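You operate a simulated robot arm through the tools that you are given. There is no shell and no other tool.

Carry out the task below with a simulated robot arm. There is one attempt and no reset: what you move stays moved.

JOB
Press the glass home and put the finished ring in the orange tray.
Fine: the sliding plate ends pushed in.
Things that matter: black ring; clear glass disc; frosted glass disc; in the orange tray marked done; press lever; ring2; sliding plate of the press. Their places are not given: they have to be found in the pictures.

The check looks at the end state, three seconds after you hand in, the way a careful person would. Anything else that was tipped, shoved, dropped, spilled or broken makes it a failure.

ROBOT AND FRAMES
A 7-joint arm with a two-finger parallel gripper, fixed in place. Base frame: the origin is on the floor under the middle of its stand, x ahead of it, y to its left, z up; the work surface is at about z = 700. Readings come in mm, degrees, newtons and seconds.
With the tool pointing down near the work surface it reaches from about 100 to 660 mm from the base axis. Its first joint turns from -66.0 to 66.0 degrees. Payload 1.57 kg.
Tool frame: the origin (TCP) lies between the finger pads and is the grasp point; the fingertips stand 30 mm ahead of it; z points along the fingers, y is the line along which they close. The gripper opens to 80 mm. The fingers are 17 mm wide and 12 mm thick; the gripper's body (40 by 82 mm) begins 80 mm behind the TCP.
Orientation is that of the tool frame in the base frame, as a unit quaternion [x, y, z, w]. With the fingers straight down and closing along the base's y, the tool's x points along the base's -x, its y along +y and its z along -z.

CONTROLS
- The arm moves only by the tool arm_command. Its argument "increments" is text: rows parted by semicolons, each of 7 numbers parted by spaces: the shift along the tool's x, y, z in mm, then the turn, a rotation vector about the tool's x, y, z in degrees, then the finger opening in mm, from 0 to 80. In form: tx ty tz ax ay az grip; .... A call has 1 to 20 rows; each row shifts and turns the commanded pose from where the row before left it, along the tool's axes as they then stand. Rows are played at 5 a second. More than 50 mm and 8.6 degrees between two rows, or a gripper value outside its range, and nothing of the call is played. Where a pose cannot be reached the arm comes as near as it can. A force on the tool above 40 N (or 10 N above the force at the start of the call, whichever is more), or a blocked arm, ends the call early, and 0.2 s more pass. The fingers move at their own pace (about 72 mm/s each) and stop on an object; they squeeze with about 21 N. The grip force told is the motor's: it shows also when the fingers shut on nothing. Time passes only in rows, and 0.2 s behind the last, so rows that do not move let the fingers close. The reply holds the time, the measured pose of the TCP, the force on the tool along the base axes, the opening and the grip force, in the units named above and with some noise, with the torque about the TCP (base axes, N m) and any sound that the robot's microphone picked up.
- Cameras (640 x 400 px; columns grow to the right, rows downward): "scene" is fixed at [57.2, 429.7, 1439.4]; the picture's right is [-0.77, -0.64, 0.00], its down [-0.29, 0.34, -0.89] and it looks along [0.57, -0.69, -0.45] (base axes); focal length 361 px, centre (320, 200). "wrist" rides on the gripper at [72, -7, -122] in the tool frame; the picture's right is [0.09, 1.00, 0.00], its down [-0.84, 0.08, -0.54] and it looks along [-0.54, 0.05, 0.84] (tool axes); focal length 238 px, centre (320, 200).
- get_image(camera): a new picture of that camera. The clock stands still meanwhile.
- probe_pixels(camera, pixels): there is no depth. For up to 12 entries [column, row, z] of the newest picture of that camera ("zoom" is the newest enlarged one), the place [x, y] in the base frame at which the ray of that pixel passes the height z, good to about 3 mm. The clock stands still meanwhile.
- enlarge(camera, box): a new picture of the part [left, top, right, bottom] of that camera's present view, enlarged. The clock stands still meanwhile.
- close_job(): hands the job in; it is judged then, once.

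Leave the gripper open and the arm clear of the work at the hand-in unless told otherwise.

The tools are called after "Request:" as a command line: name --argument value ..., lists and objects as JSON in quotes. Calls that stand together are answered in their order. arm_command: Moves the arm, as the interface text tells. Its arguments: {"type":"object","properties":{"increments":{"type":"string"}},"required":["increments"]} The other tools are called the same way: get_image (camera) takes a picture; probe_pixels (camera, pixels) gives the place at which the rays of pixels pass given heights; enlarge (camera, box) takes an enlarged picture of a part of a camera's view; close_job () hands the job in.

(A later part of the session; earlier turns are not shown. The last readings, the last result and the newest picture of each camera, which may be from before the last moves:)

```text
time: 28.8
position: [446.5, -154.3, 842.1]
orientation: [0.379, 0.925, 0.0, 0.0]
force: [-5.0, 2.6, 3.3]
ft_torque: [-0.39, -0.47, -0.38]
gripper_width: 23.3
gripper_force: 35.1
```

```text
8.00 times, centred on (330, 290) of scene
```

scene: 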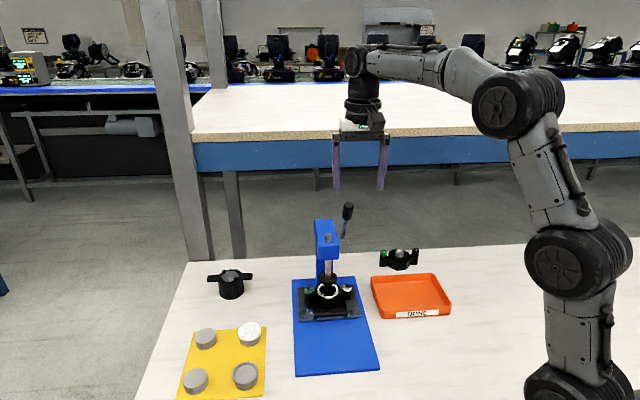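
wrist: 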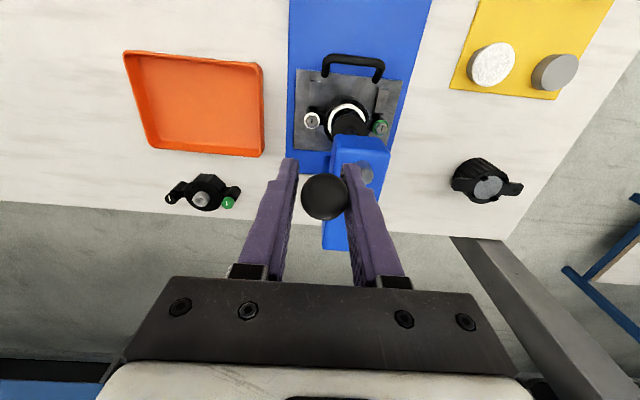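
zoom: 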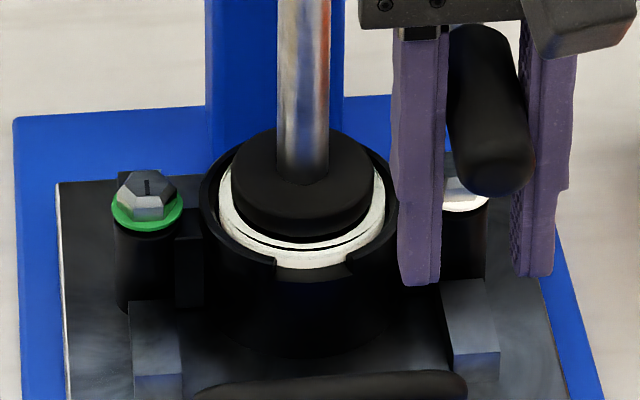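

The grip slipped along the knob at about 31 N, so the lever slid up a little in the fingers. I'll lead the lever back up a bit while still holding it, to see whether it has a return spring, and then inspect the glass.

Request:
arm_command --increments "1.4 0 -4.6 0 0 0 18; 1.4 0 -4.6 0 0 0 18; 1.2 0 -4.7 0 0 0 18; 1.2 0 -4.7 0 0 0 18; 0 0 0 0 0 0 18"

Request:
enlarge --camera "scene" --box '[290, 220, 390, 320]'

Request:
enlarge --camera "scene" --box '[300, 265, 360, 315]'

```text
time: 30.0
position: [445.8, -152.0, 860.8]
orientation: [0.378, 0.926, -0.001, 0.002]
force: [1.1, -21.1, -3.3]
ft_torque: [1.33, 0.55, -0.46]
gripper_width: 23.5
gripper_force: 36.1
```

```text
4.00 times, centred on (340, 270) of scene
```

zoom: 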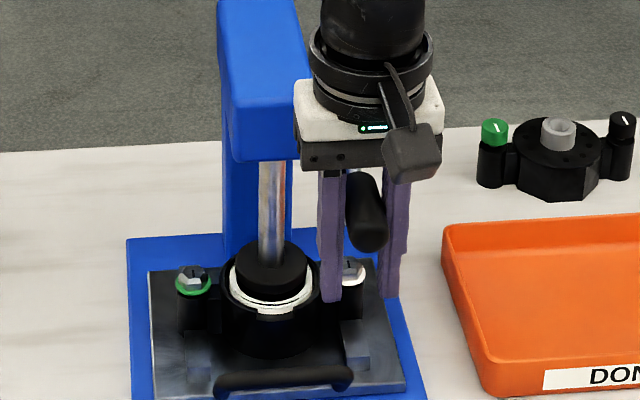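

```text
8.00 times, centred on (330, 290) of scene
```

zoom: 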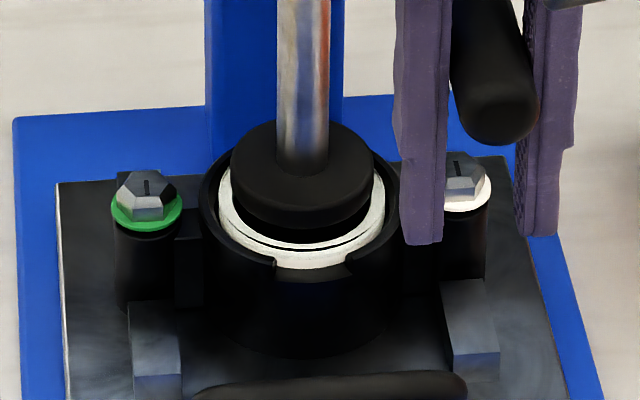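

The glass edge now shows only a thin dark line, so it has moved down. I open the fingers slightly here to see whether the lever returns by itself.

Request:
arm_command --increments "0 0 0 0 0 0 26; 0 0 0 0 0 0 32; 0 0 0 0 0 0 32"

Request:
enlarge --camera "scene" --box '[290, 200, 390, 320]'

Request:
get_image --camera "wrist"

```text
time: 30.8
position: [444.6, -150.8, 860.6]
orientation: [0.378, 0.926, 0.001, 0.0]
force: [0.3, 1.9, 1.0]
ft_torque: [-0.04, 0.03, -0.01]
gripper_width: 31.7
gripper_force: 0.0
```

```text
3.33 times, centred on (340, 260) of scene
```

zoom: 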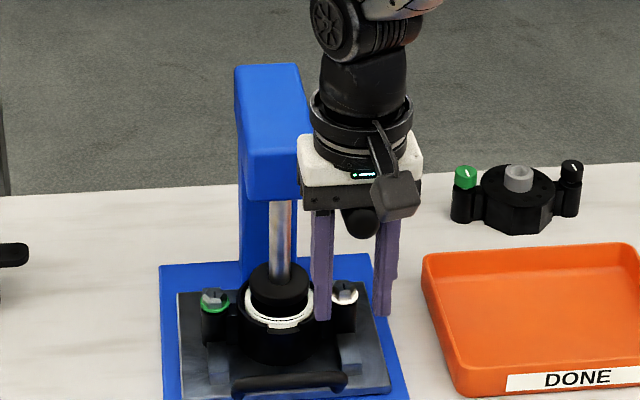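

```text
taken
```

wrist: 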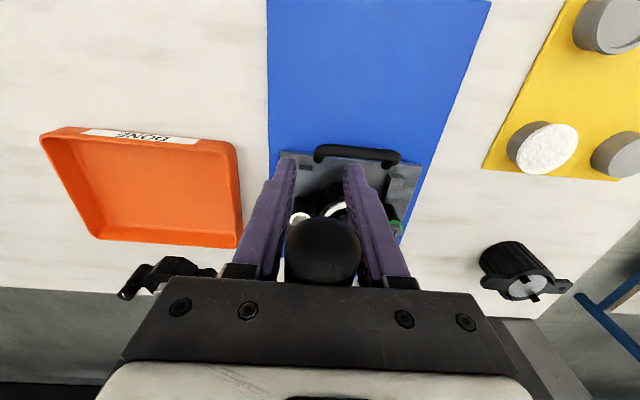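

The lever springs back up by itself (knob is now near the palm). I open a bit more and lift straight up so it can return freely.

Request:
arm_command --increments "0 0 -15 0 0 0 45; 0 0 -20 0 0 0 50; 0 0 -20 0 0 0 60; 0 0 -25 0 0 0 60; 0 0 -25 0 0 0 60; 0 0 -25 0 0 0 60; 0 0 -30 0 0 0 60; 0 0 -30 0 0 0 60; 0 0 -30 0 0 0 60; 0 0 0 0 0 0 60"

Request:
get_image --camera "wrist"

Request:
enlarge --camera "scene" --box '[290, 190, 390, 320]'

Request:
enlarge --camera "scene" --box '[312, 275, 348, 305]'

```text
time: 33.0
position: [444.8, -152.2, 1081.0]
orientation: [0.379, 0.925, -0.001, 0.0]
force: [0.0, 0.4, -0.9]
ft_torque: [0.0, 0.0, 0.03]
gripper_width: 59.9
gripper_force: 0.0
```

```text
taken
```

wrist: 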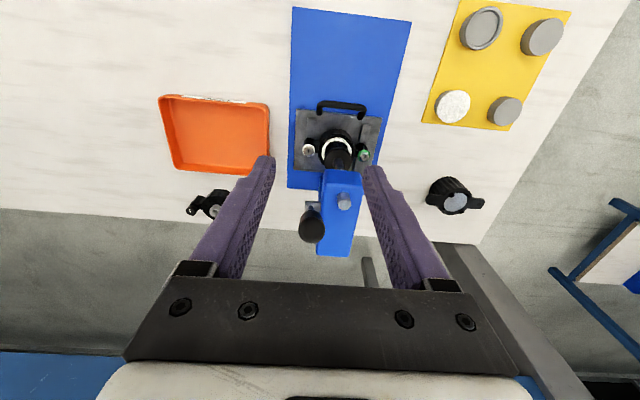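

```text
3.08 times, centred on (340, 255) of scene
```

zoom: 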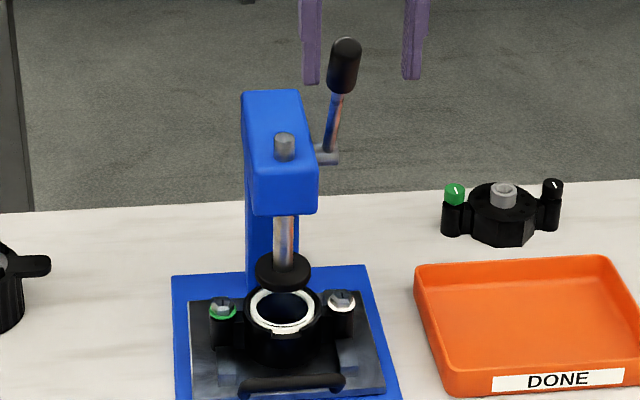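

```text
13.33 times, centred on (330, 290) of scene
```

zoom: 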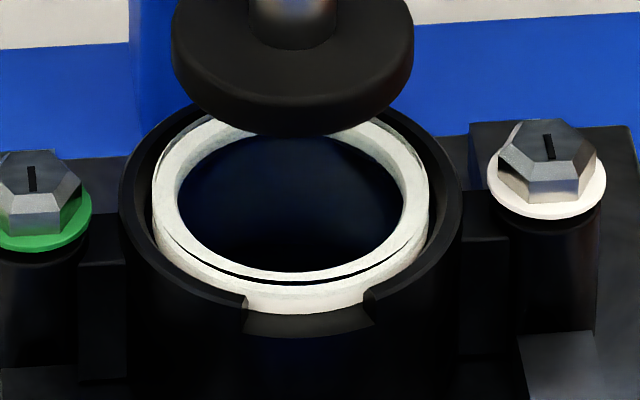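

The lever is back up and the ram raised. The glass now sits deeper (thin dark crescent at the front only). I want a close front view at a low angle to judge whether it is fully home; I move down in front of the press with the tool tilted.

Request:
arm_command --increments "10 21.5 0 0 0 0 80; 0 21.5 0 0 0 0 80; 0 0 44 0 0 0 80; 0 0 44 0 0 0 80; 0 0 44 0 0 0 80; 0 0 44 0 0 0 80; 0 0 44 0 0 0 80; 0 0 44 0 0 0 80; 0 0 0 0 -7.5 0 80; 0 0 0 0 -7.5 0 80; 0 0 0 0 -7.5 0 80; 0 0 0 0 -7.5 0 80; 0 0 0 0 0 0 80"

Request:
get_image --camera "wrist"

Request:
enlarge --camera "wrist" --box '[270, 130, 370, 240]'

```text
time: 35.8
position: [467.5, -114.2, 817.3]
orientation: [0.366, 0.894, -0.097, 0.24]
force: [0.4, -0.2, 0.1]
ft_torque: [0.0, 0.0, 0.0]
gripper_width: 80.0
gripper_force: 0.0
```

```text
taken
```

wrist: 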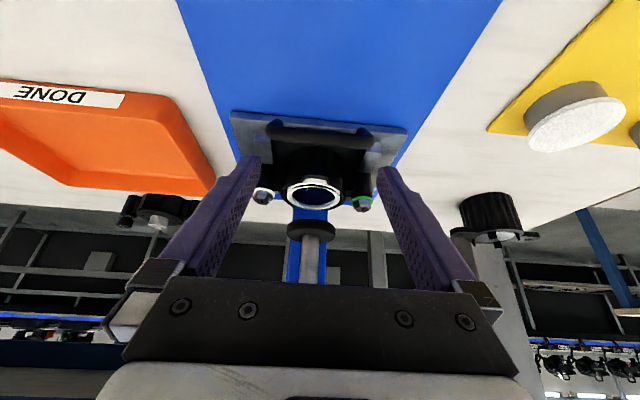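

```text
3.64 times, centred on (320, 185) of wrist
```

zoom: 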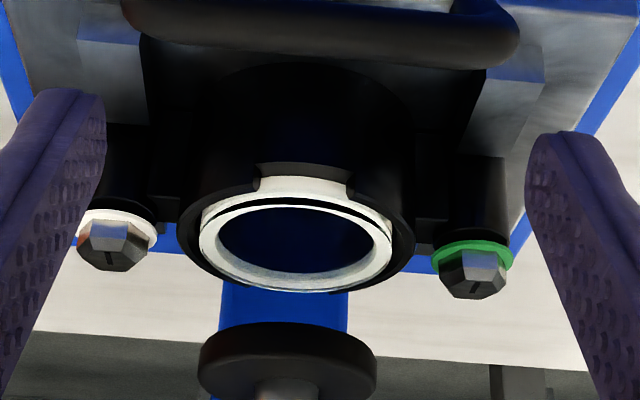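

Request:
enlarge --camera "wrist" --box '[295, 165, 345, 215]'

Request:
enlarge --camera "wrist" --box '[300, 170, 325, 195]'

```text
8.00 times, centred on (320, 190) of wrist
```

zoom: 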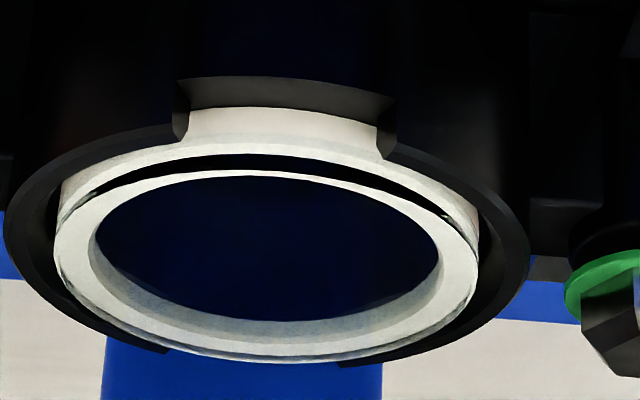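

```text
16.00 times, centred on (312, 182) of wrist
```

zoom: 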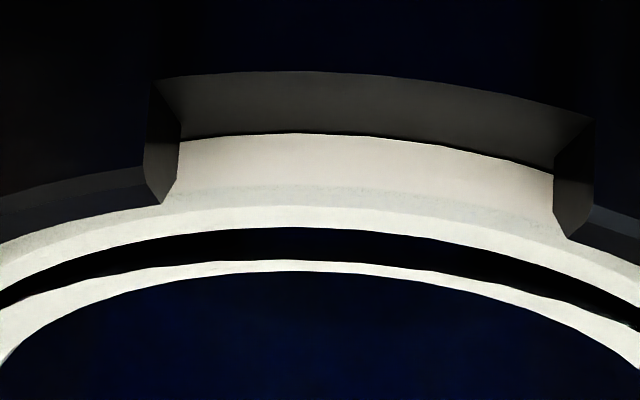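

From this new angle I can't compare directly with the state before pressing, so I return to the very first front-view pose (TCP about 438, -94, 969, same yaw) and take the same enlargement as before.

Request:
arm_command --increments "0 0 0 0 7.5 0 80; 0 0 0 0 7.5 0 80; 0 0 0 0 7.5 0 80; 0 0 0 0 7.5 0 80; 17.5 -3 -38 0 0 0 80; 17.5 -3.1 -38 0 0 0 80; 0 0 -38 0 0 0 80; 0 0 -37.5 0 0 2.5 80; 0 0 0 0 0 0 80"

Request:
enlarge --camera "wrist" --box '[298, 170, 346, 215]'

```text
time: 37.8
position: [438.1, -95.1, 968.8]
orientation: [0.398, 0.917, 0.0, 0.0]
force: [0.1, 0.3, 0.1]
ft_torque: [0.03, -0.02, 0.0]
gripper_width: 79.6
gripper_force: 0.1
```

```text
8.89 times, centred on (322, 192) of wrist
```

zoom: 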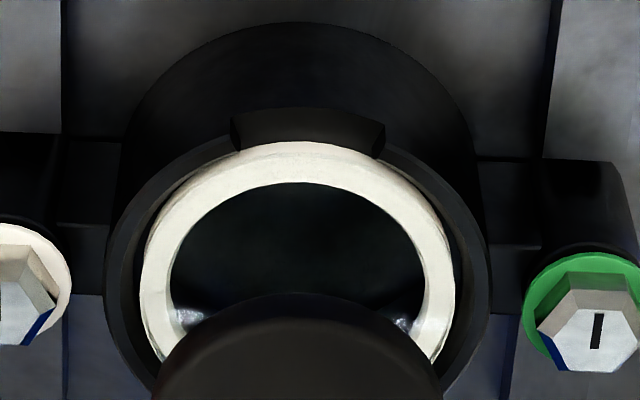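

The picture before pressing had a dark gap ring under the glass; now that is gone from this angle, so the glass went down, but I cannot be sure it bottomed, since the grip slipped at about 31 N and no click was heard. I'll press again more firmly with closed fingertips pushing on the knob. First I close the fingers, rise, and come to a point behind the knob.

Request:
arm_command --increments "0 0 -46 0 0 -2 40; 0 0 -46 0 0 0 0; 0 0 -46 0 0 0 0; 0 0 -43 0 0 0 0; -38 -9 0 0 0 0 0; -38 -9 0 0 0 0 0; -38 -9 0 0 0 0 0; -36 -8.5 0 0 0 0 0; 0 0 0 0 0 0 0"

Request:
get_image --camera "wrist"

Request:
enlarge --camera "scene" --box '[280, 130, 400, 260]'

```text
time: 39.8
position: [517.5, -222.4, 1145.4]
orientation: [0.383, 0.924, -0.001, -0.001]
force: [0.0, -0.7, -0.8]
ft_torque: [0.01, -0.01, -0.03]
gripper_width: 0.0
gripper_force: 20.8
```

```text
taken
```

wrist: 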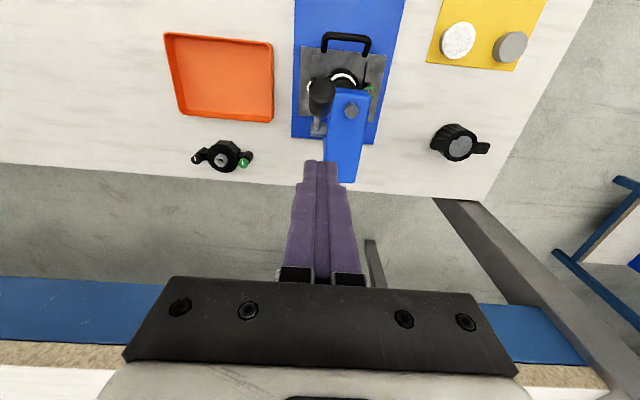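

```text
3.08 times, centred on (340, 195) of scene
```

zoom: 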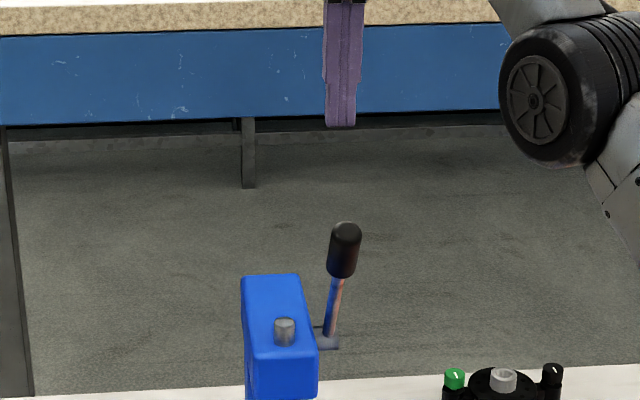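

Positioned behind and above the knob. I lower to z about 1067 so the closed tips stand behind the knob.

Request:
arm_command --increments "0 -1.5 26 0 0 0 0; 0 0 26 0 0 0 0; 0 0 26 0 0 0 0; 0 0 0 0 0 0 0"

Request:
get_image --camera "wrist"

Request:
enlarge --camera "scene" --box '[290, 150, 390, 260]'

```text
time: 40.8
position: [518.2, -225.8, 1067.8]
orientation: [0.383, 0.924, 0.001, 0.0]
force: [-0.3, -0.6, -0.5]
ft_torque: [-0.02, -0.02, 0.01]
gripper_width: 0.0
gripper_force: 20.6
```

```text
taken
```

wrist: 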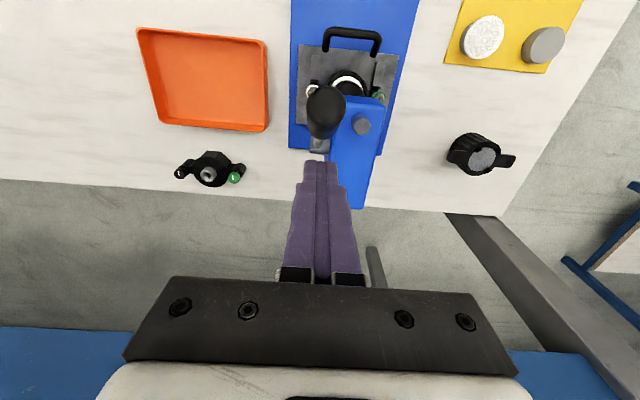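

```text
3.64 times, centred on (340, 205) of scene
```

zoom: 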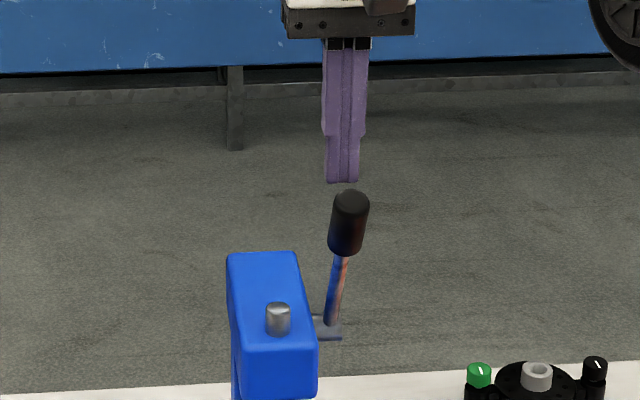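

Tips are at the knob's upper-half height and about 18 mm behind it. I lower 4 mm more, move forward to touch, and start pushing; then check.

Request:
arm_command --increments "0 0.3 4.5 0 0 0 0; 9 0 0 0 0 0 0; 9 0 0 0 0 0 0; 9.4 0 4.5 0 0 0 0; 9 0 5.1 0 0 0 0; 0 0 0 0 0 0 0"

Request:
enlarge --camera "scene" --box '[290, 150, 390, 260]'

Request:
get_image --camera "wrist"

```text
time: 42.2
position: [491.1, -199.4, 1056.6]
orientation: [0.383, 0.924, -0.001, 0.001]
force: [0.4, -1.0, 0.6]
ft_torque: [-0.01, 0.0, 0.02]
gripper_width: 0.0
gripper_force: 20.8
```

```text
3.64 times, centred on (340, 205) of scene
```

zoom: 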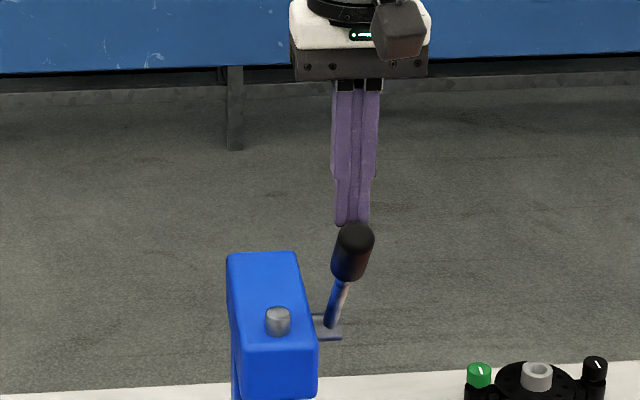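

```text
taken
```

wrist: 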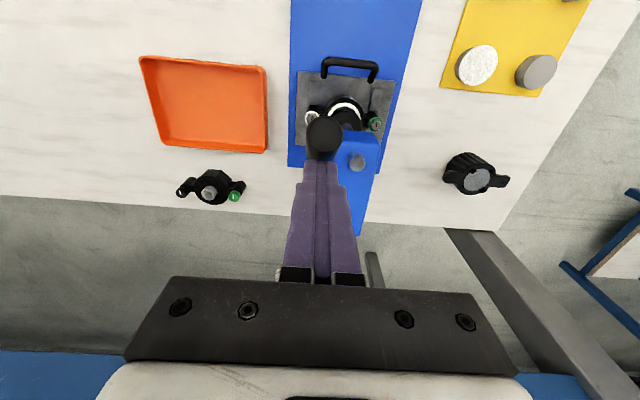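

The lever is following the fingertips with little force. I continue along the arc to 60°.

Request:
arm_command --increments "8.6 0 7.6 0 0 0 0; 8.2 0 6.3 0 0 0 0; 7.8 0 7 0 0 0 0; 7.3 0 7.3 0 0 0 0; 6.7 0 7.9 0 0 0 0; 6.2 0 8.3 0 0 0 0; 0 0 0 0 0 0 0"

Request:
enlarge --camera "scene" --box '[290, 170, 390, 300]'

Request:
get_image --camera "wrist"

```text
time: 43.8
position: [460.2, -168.0, 1011.9]
orientation: [0.382, 0.924, 0.0, 0.0]
force: [-0.2, -1.0, 0.8]
ft_torque: [-0.03, -0.01, -0.02]
gripper_width: 0.0
gripper_force: 20.7
```

```text
3.08 times, centred on (340, 235) of scene
```

zoom: 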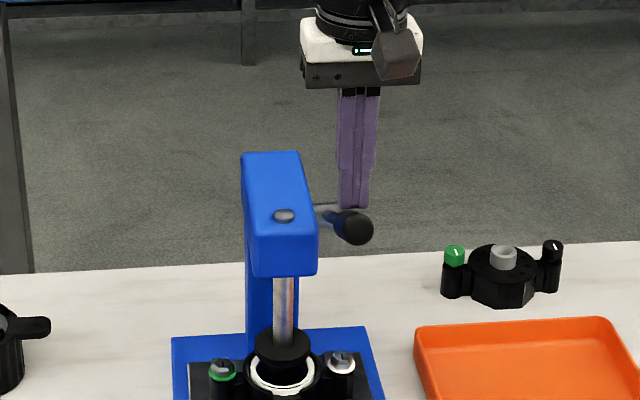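

```text
taken
```

wrist: 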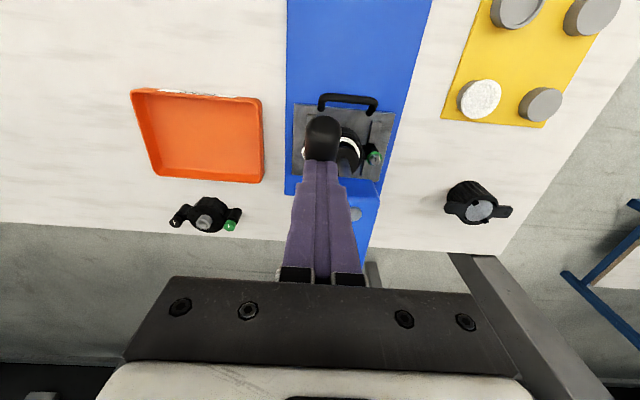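

Contact is holding (tips on top of the knob near (355, 210) in the enlargement). Continue to 90°.

Request:
arm_command --increments "5.5 0 8.7 0 0 0 0; 5 0 9.2 0 0 0 0; 4.4 0 9.4 0 0 0 0; 3.6 0 9.7 0 0 0 0; 3 0 9.9 0 0 0 0; 2.2 0 10.1 0 0 0 0; 1.5 0 10.3 0 0 0 0; 0.5 0 5.1 0 0 0 0; 0 0 0 0 0 0 0"

Request:
enlarge --camera "scene" --box '[290, 190, 390, 310]'

Request:
get_image --camera "wrist"

```text
time: 45.8
position: [443.2, -150.6, 938.6]
orientation: [0.384, 0.924, 0.0, 0.0]
force: [-0.3, 0.6, 1.6]
ft_torque: [0.0, -0.01, 0.0]
gripper_width: 0.0
gripper_force: 21.1
```

```text
3.33 times, centred on (340, 250) of scene
```

zoom: 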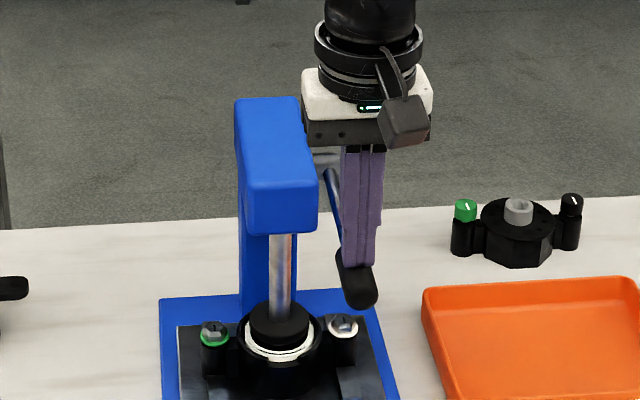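

```text
taken
```

wrist: 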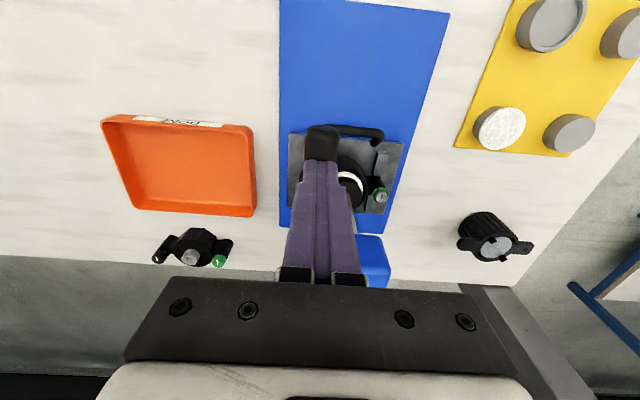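

The lever is near horizontal with tips on top of it, force under 2 N. Now I push on, rotating the tool with the lever so the tips press squarely, to about 106°.

Request:
arm_command --increments "1.4 0 4.9 0 -2 0 0; 1.4 0 4.9 0 -2 0 0; 1.4 0 4.9 0 -2 0 0; 1.4 0 4.9 0 -2 0 0; 1.4 0 4.9 0 -2 0 0; 1.4 0 4.9 0 -2 0 0; 1.4 0 4.9 0 -2 0 0; 1.4 0 4.9 0 -2 0 0; 0 0 0 0 0 0 0"

Request:
enlarge --camera "scene" --box '[290, 210, 390, 320]'

Request:
enlarge --camera "scene" --box '[300, 265, 360, 315]'

```text
time: 47.5
position: [437.8, -143.8, 909.4]
orientation: [0.38, 0.916, -0.049, 0.119]
force: [-12.6, 6.6, 21.5]
ft_torque: [0.24, 0.39, -0.01]
gripper_width: 0.0
gripper_force: 21.0
stopped in row 8: the force on the tool passed its limit at 45 N (the readings are from after the stop); the commanded pose is now the measured one
```

```text
3.64 times, centred on (340, 265) of scene
```

zoom: 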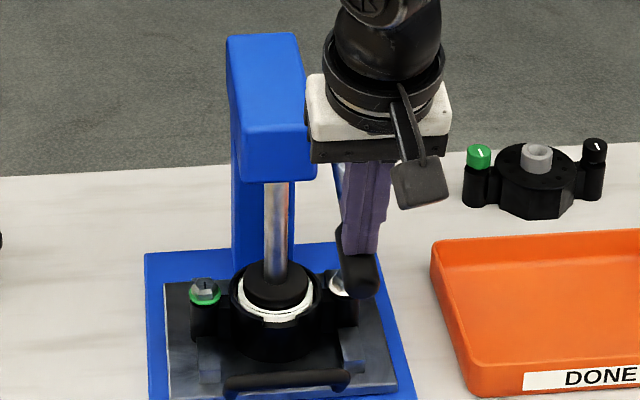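

```text
8.00 times, centred on (330, 290) of scene
```

zoom: 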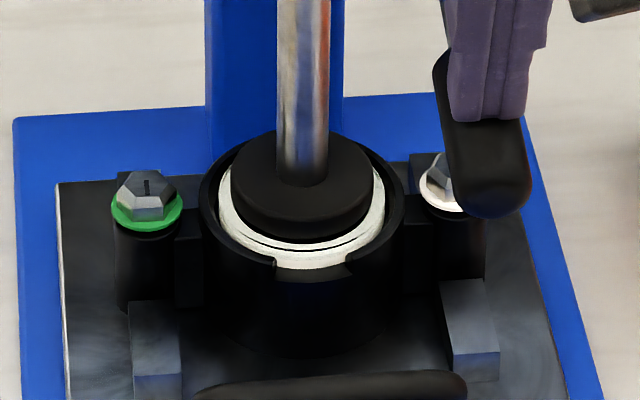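

The force passed 45 N at about 102–105°: the pad is hard on the glass. I push a little more in 1 mm steps to see whether anything still moves or it is a solid stop.

Request:
arm_command --increments "0.2 0 1 0 0 0 0; 0 0 0 0 0 0 0"

Request:
arm_command --increments "0.2 0 1 0 0 0 0; 0 0 0 0 0 0 0"

Request:
enlarge --camera "scene" --box '[312, 275, 348, 305]'

```text
time: 48.3
position: [439.1, -145.7, 910.7]
orientation: [0.38, 0.916, -0.049, 0.121]
force: [-11.5, 7.0, 19.9]
ft_torque: [0.21, 0.39, -0.01]
gripper_width: 0.0
gripper_force: 20.9
stopped in row 2: the force on the tool passed its limit at 40 N (the readings are from after the stop); the commanded pose is now the measured one
```

```text
time: 48.9
position: [439.8, -146.0, 908.6]
orientation: [0.38, 0.916, -0.048, 0.122]
force: [-14.0, 6.3, 32.0]
ft_torque: [0.15, 0.47, -0.08]
gripper_width: 0.0
gripper_force: 21.2
```

```text
13.33 times, centred on (330, 290) of scene
```

zoom: 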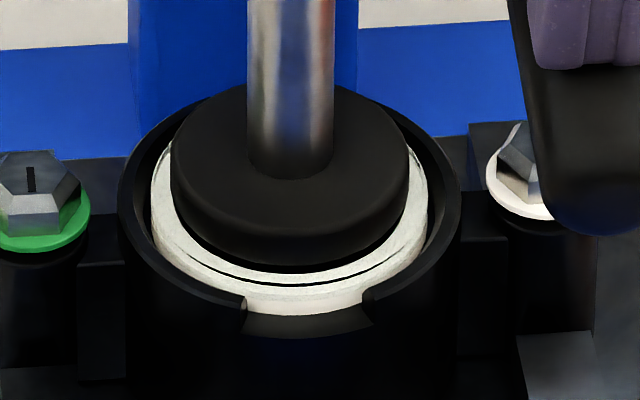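

Very stiff now: about 35 N with no further movement, and the crescent line is unchanged since the first press. One more firm push to be sure.

Request:
arm_command --increments "0.2 0 1.2 0 0 0 0; 0 0 0 0 0 0 0; 0 0 0 0 0 0 0"

Request:
enlarge --camera "scene" --box '[312, 275, 348, 305]'

```text
time: 49.7
position: [439.3, -146.1, 908.1]
orientation: [0.38, 0.916, -0.048, 0.123]
force: [-16.9, 4.4, 36.2]
ft_torque: [0.12, 0.55, 0.02]
gripper_width: 0.1
gripper_force: 20.6
```

```text
13.33 times, centred on (330, 290) of scene
```

zoom: 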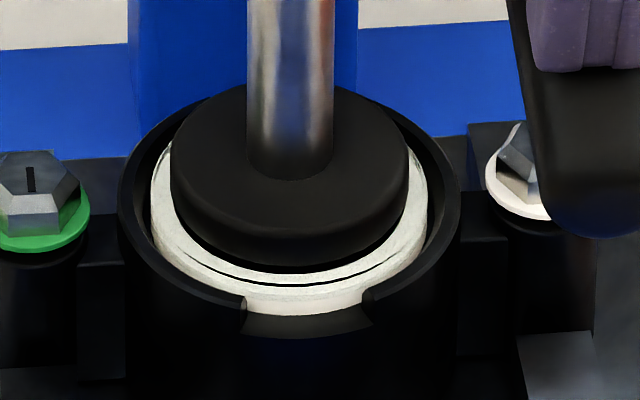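

The pad holds solid at about 40 N with no more travel: the glass is home. I let the lever back up slowly by retracing the push and then lift clear.

Request:
arm_command --increments "-1.4 0 -4.9 0 2 0 0; -1.4 0 -4.9 0 2 0 0; -1.4 0 -4.9 0 2 0 0; -1.4 0 -4.9 0 2 0 0; -1.4 0 -4.9 0 2 0 0; -1.4 0 -4.9 0 2 0 0; -0.7 0 -5 0 1.7 0 0; 0 0 -20 0 0 0 0; 3 0 -20 0 0 0 0; 5 0 -25 0 0 0 0; 10 0 -25 0 0 0 0; 10 0 -25 0 0 0 0; 10 0 -25 0 0 0 0; 0 0 0 0 0 0 0; 0 0 0 0 0 0 0"

Request:
get_image --camera "wrist"

Request:
enlarge --camera "scene" --box '[280, 190, 400, 340]'

Request:
enlarge --camera "scene" --box '[312, 275, 348, 305]'

```text
time: 52.9
position: [411.1, -120.5, 1078.4]
orientation: [0.383, 0.924, -0.003, 0.009]
force: [0.6, 0.2, -0.1]
ft_torque: [-0.02, 0.03, -0.01]
gripper_width: 0.0
gripper_force: 21.0
```

```text
taken
```

wrist: 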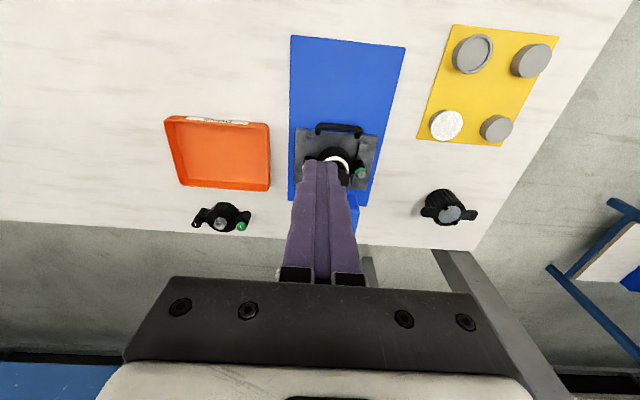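

```text
2.67 times, centred on (340, 265) of scene
```

zoom: 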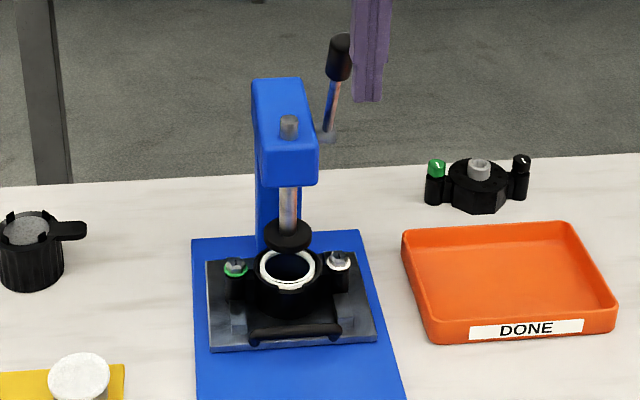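

```text
13.33 times, centred on (330, 290) of scene
```

zoom: 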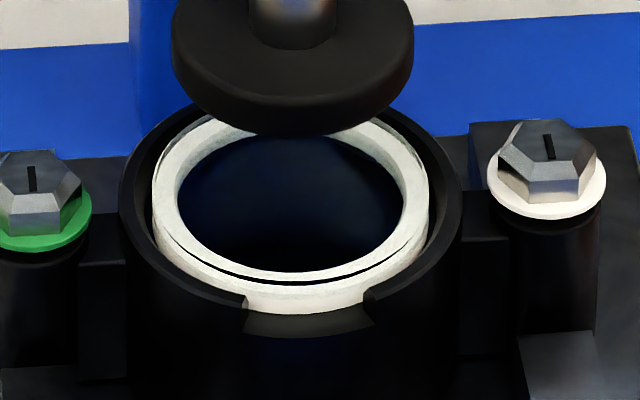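

The lever is back up, the ram is raised, and the glass sits deep and level. Next is the plate handle: I enlarge it in both cameras to locate it.

Request:
enlarge --camera "wrist" --box '[295, 110, 385, 170]'

Request:
enlarge --camera "scene" --box '[290, 280, 370, 330]'

```text
6.67 times, centred on (340, 140) of wrist
```

zoom: 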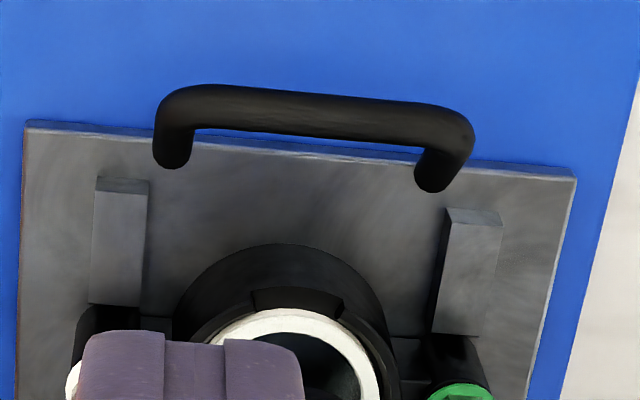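

```text
8.00 times, centred on (330, 305) of scene
```

zoom: 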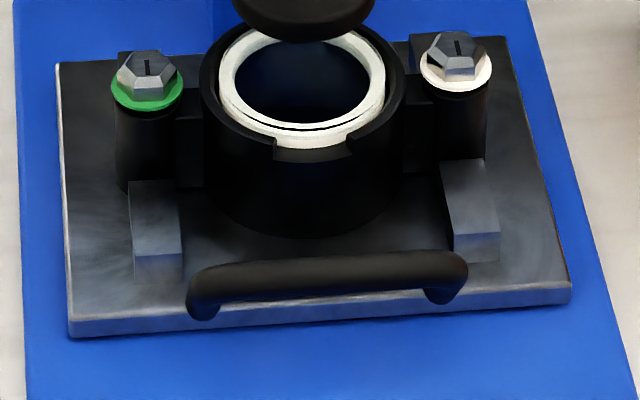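

The handle is a U-bar slanting forward and up from the plate's front edge. I probe its bar centre, and the plate's front corners, in both cameras.

Request:
get_image --camera "scene"

Request:
get_image --camera "wrist"

Request:
probe_pixels --camera "wrist" --pixels '[[339.25, 127.3, 730], [339.25, 127.3, 740], [339.25, 127.3, 750], [339.25, 127.3, 760], [295.8, 128.3, 720], [378.5, 134.8, 720], [317.5, 134, 722], [356.8, 137.5, 722], [316, 127, 750], [361.5, 132, 750]]'

Request:
probe_pixels --camera "scene" --pixels '[[330.6, 314.4, 730], [330.6, 314.4, 740], [330.6, 314.4, 750], [330.6, 314.4, 760], [298.5, 320, 720], [361.2, 315.8, 720], [315.6, 319.4, 722], [345, 317.5, 722], [315.5, 315.5, 750], [345.5, 313, 750]]'

```text
taken
```

scene: 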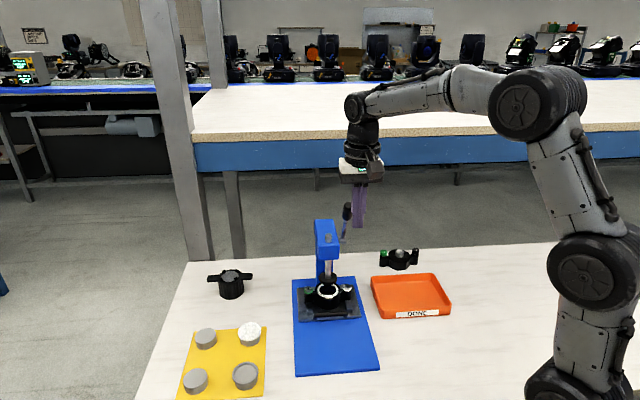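

```text
taken
```

wrist: 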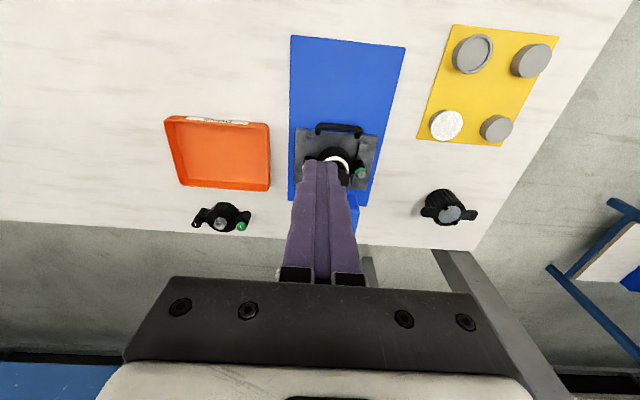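

```text
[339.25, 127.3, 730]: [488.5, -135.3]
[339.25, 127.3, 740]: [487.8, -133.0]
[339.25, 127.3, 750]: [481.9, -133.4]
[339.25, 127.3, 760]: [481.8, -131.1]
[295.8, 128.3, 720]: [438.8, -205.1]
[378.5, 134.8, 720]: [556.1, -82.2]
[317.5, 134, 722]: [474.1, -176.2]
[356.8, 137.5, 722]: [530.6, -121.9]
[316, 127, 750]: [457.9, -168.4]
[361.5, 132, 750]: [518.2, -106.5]
```

```text
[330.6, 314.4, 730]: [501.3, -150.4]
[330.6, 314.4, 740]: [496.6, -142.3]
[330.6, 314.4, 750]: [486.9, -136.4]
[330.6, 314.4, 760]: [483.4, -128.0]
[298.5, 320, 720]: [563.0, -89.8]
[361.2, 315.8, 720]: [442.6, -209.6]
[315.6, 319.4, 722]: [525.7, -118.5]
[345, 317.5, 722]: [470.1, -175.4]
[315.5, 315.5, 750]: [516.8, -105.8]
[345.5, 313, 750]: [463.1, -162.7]
```

Bar centre is near (483, -132, 753), bar about 86 mm long; plate top about z 722. I'll hook the closed fingers behind the bar with the tool leaning forward 20° so the wrist keeps clear of the press head. First I come to a staging point in front.

Request:
arm_command --increments "0 42.5 0 0 0 0 0; 0 0 43 0 0 0 0; 0 0 43 0 0 0 0; 0 0 43 0 0 0 0; 0 0 43 0 0 0 0; 0 0 43 0 0 0 0; 0 0 0 0 -6.33 0 0; 0 0 0 0 -6.33 0 0; 0 0 0 0 -6.34 0 0; -19.7 0 5.6 0 0 0 0; -19.8 0 5.6 0 0 0 0; 0 0 0 0 0 0 0"

Request:
get_image --camera "wrist"

Request:
enlarge --camera "scene" --box '[280, 210, 390, 340]'

```text
time: 55.5
position: [474.7, -121.9, 867.6]
orientation: [0.378, 0.909, -0.066, 0.163]
force: [0.4, 1.2, -0.4]
ft_torque: [0.03, -0.01, -0.05]
gripper_width: 0.2
gripper_force: 21.1
```

```text
taken
```

wrist: 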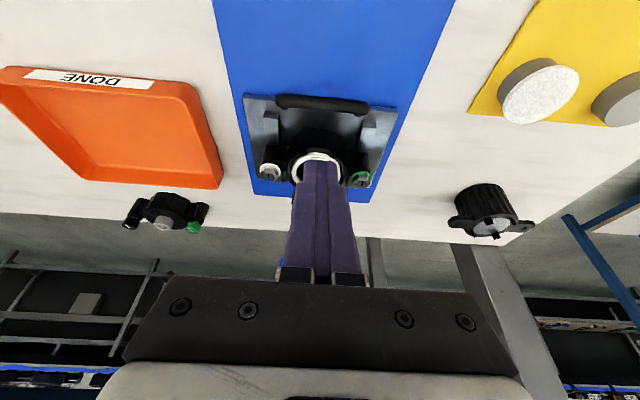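

```text
3.08 times, centred on (335, 275) of scene
```

zoom: 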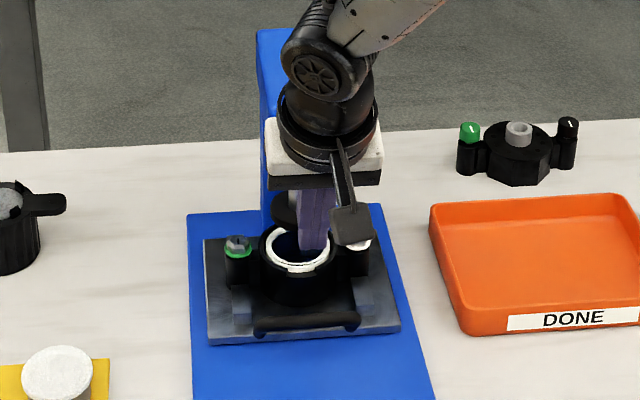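

I check the handle bar again from this closer view at (320, 105).

Request:
enlarge --camera "wrist" --box '[230, 80, 410, 200]'

Request:
probe_pixels --camera "wrist" --pixels '[[320, 105, 740], [320, 105, 750], [320, 105, 760], [279, 102, 750], [366, 107, 750], [242, 96, 720], [397, 108, 720], [319, 156, 765]]'

```text
3.33 times, centred on (320, 140) of wrist
```

zoom: 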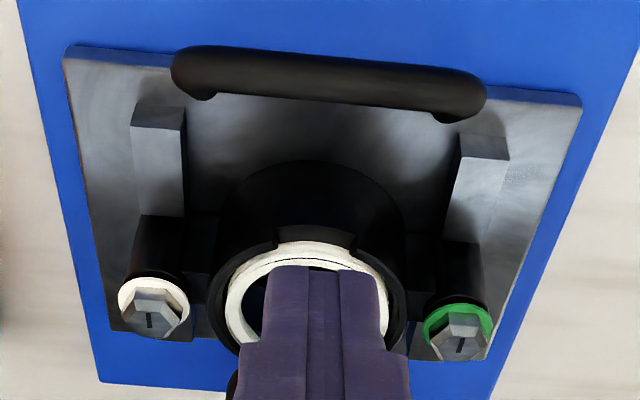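

```text
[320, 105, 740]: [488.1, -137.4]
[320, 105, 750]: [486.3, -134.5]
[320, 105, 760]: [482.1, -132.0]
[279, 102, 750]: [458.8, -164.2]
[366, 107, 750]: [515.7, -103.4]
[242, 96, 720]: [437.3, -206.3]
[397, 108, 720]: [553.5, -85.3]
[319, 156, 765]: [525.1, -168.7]
```

Bar centre confirmed near (485, -134, 753). I go down along the tool axis behind the bar in two stages.

Request:
arm_command --increments "0.5 0 25 0 0 0 0; 0.5 0 25 0 0 0 0; 0 0 15 0 0 0 0; 0 0 0 0 0 0 0"

Request:
get_image --camera "wrist"

Request:
enlarge --camera "scene" --box '[290, 230, 370, 330]'

```text
time: 56.5
position: [489.9, -138.0, 805.2]
orientation: [0.378, 0.909, -0.065, 0.162]
force: [-0.6, 0.3, 0.0]
ft_torque: [0.03, -0.02, -0.03]
gripper_width: 0.0
gripper_force: 21.1
```

```text
taken
```

wrist: 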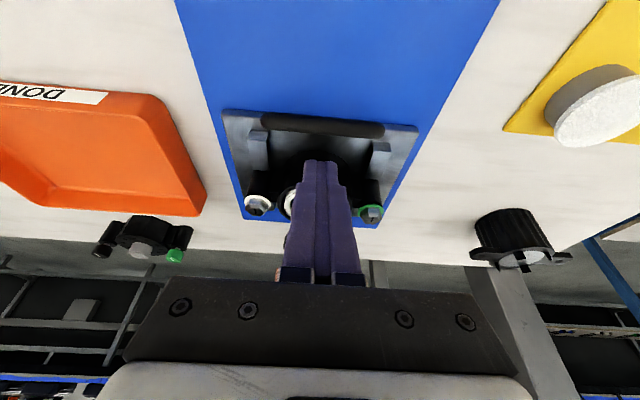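

```text
4.00 times, centred on (330, 280) of scene
```

zoom: 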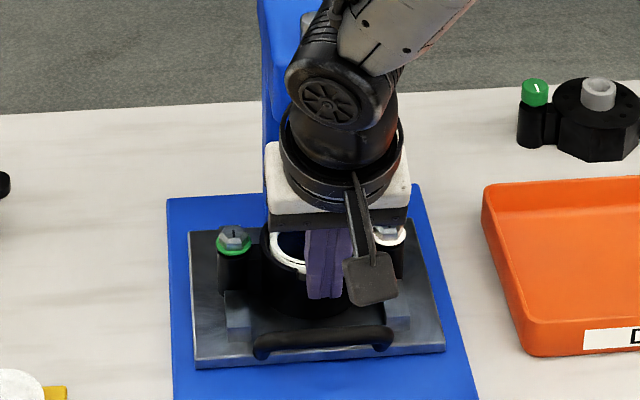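

I enlarge to check the gap between fingertips, ring and bar before going lower.

Request:
enlarge --camera "wrist" --box '[250, 100, 390, 220]'

Request:
enlarge --camera "scene" --box '[305, 275, 365, 320]'

```text
3.33 times, centred on (320, 160) of wrist
```

zoom: 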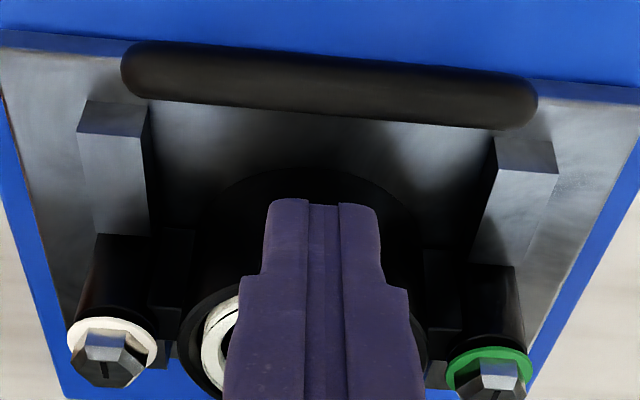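

```text
8.89 times, centred on (335, 298) of scene
```

zoom: 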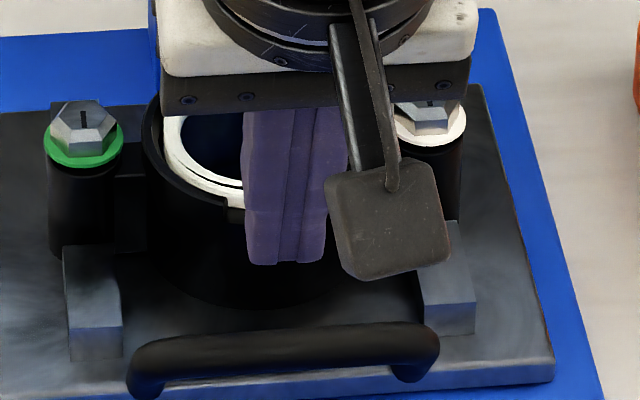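

There is clear space between the ring's front wall and the bar. I go down the rest, slightly forward of the ring.

Request:
arm_command --increments "2 0 11 0 0 0 0; 2 0 11 0 0 0 0; 0 0 11 0 0 0 0; 0 0 0 0 0 0 0"

Request:
enlarge --camera "wrist" --box '[250, 100, 390, 220]'

Request:
enlarge --camera "scene" --box '[305, 275, 365, 325]'

```text
time: 57.5
position: [494.9, -141.8, 773.5]
orientation: [0.377, 0.909, -0.065, 0.162]
force: [0.0, -0.1, -0.4]
ft_torque: [0.01, 0.02, -0.01]
gripper_width: 0.0
gripper_force: 20.7
```

```text
3.33 times, centred on (320, 160) of wrist
```

zoom: 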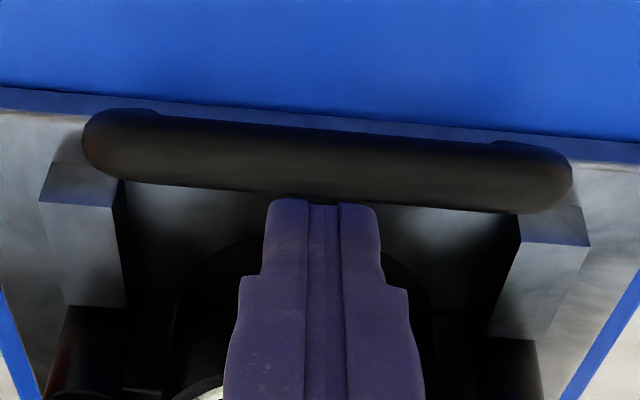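

```text
8.00 times, centred on (335, 300) of scene
```

zoom: 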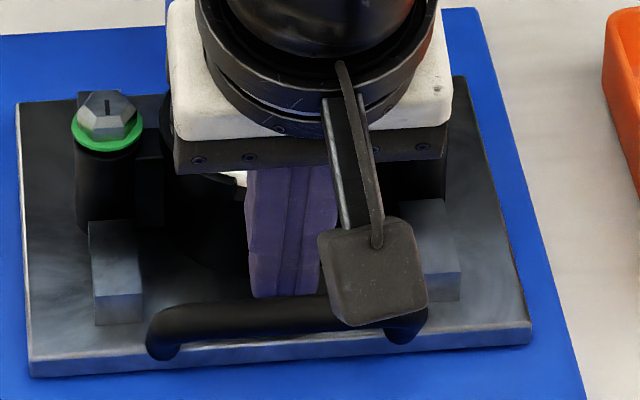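

Tips are just below bar level behind it. I go 8 mm deeper for a secure hook, then pull forward gently.

Request:
arm_command --increments "0 0 8 0 0 0 0; 4.7 0 -1.7 0 0 0 0; 4.7 0 -1.7 0 0 0 0; 4.7 0 -1.7 0 0 0 0; 4.7 0 -1.7 0 0 0 0; 0 0 0 0 0 0 0"

Request:
enlarge --camera "scene" --box '[285, 245, 375, 335]'

```text
time: 58.9
position: [482.7, -129.9, 766.6]
orientation: [0.377, 0.91, -0.066, 0.162]
force: [1.0, 0.0, 1.2]
ft_torque: [-0.05, 0.0, 0.0]
gripper_width: 0.2
gripper_force: 21.4
```

```text
4.44 times, centred on (330, 290) of scene
```

zoom: 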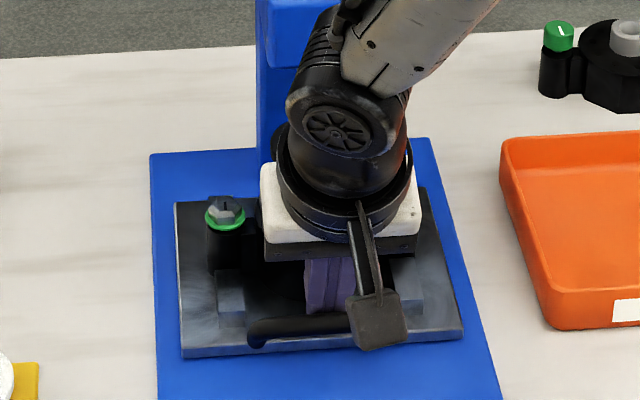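

The plate slides with almost no force (already about 12 mm). I pull it out to about 100 mm in even steps.

Request:
arm_command --increments "7.5 0 -2.78 0 0 0 0; 7.5 0 -2.78 0 0 0 0; 7.5 0 -2.78 0 0 0 0; 7.5 0 -2.78 0 0 0 0; 7.5 0 -2.78 0 0 0 0; 0 0 0 0 0 0 0"

Request:
arm_command --increments "7.5 0 -2.78 0 0 0 0; 7.5 0 -2.78 0 0 0 0; 7.5 0 -2.78 0 0 0 0; 7.5 0 -2.78 0 0 0 0; 7.5 0 -2.78 0 0 0 0; 0 0 0 0 0 0 0"

Request:
enlarge --camera "scene" --box '[280, 220, 400, 380]'

```text
time: 60.3
position: [454.8, -101.5, 768.3]
orientation: [0.376, 0.91, -0.066, 0.162]
force: [0.5, -0.7, 0.2]
ft_torque: [-0.01, 0.02, 0.04]
gripper_width: 0.0
gripper_force: 21.2
```

```text
time: 61.7
position: [426.4, -71.3, 766.2]
orientation: [0.377, 0.91, -0.067, 0.161]
force: [1.0, -1.1, 0.8]
ft_torque: [0.0, -0.02, 0.03]
gripper_width: 0.3
gripper_force: 21.0
```

```text
2.50 times, centred on (340, 300) of scene
```

zoom: 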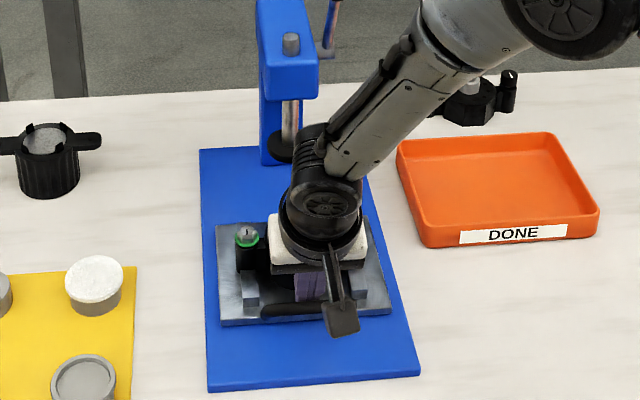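

The plate is out about 92 mm with near-zero force. I pull 16 mm more to gain room around the ring, then back the fingers off the bar and rise.

Request:
arm_command --increments "7.5 0 -2.78 0 0 0 0; 7.5 0 -2.78 0 0 0 0; 0 0 0 0 0 0 0"

Request:
arm_command --increments "-3.8 0 1.4 0 0 0 0; 0 0 -12 0 0 0 0; 0 0 -25 0 0 0 0; 0 0 -35 0 0 0 0; 0 0 -40 0 0 0 0; 0 0 -40 0 0 0 0; 0 0 0 0 0 0 0"

Request:
get_image --camera "scene"

Request:
get_image --camera "wrist"

```text
time: 62.5
position: [415.6, -60.1, 766.4]
orientation: [0.377, 0.91, -0.066, 0.162]
force: [1.3, -0.2, 1.1]
ft_torque: [-0.02, -0.02, 0.01]
gripper_width: 0.0
gripper_force: 21.3
```

```text
time: 64.1
position: [381.7, -25.8, 909.5]
orientation: [0.376, 0.91, -0.065, 0.161]
force: [0.3, 0.5, -0.6]
ft_torque: [-0.01, -0.01, -0.01]
gripper_width: 0.0
gripper_force: 20.8
```

```text
taken
```

scene: 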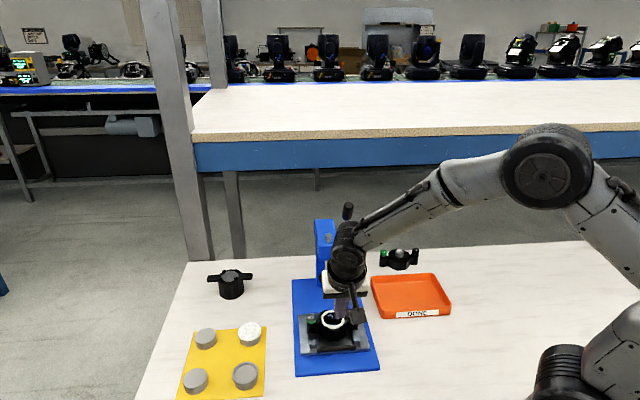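

```text
taken
```

wrist: 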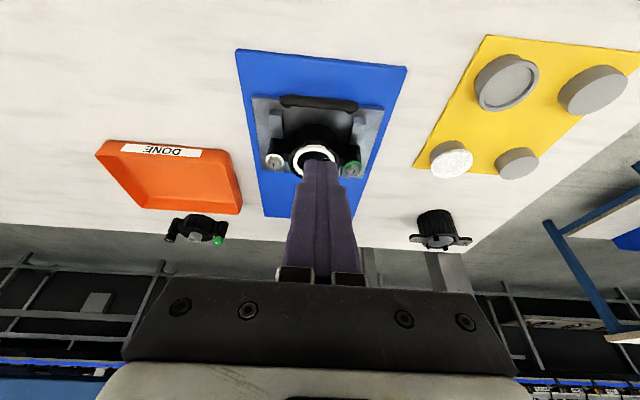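

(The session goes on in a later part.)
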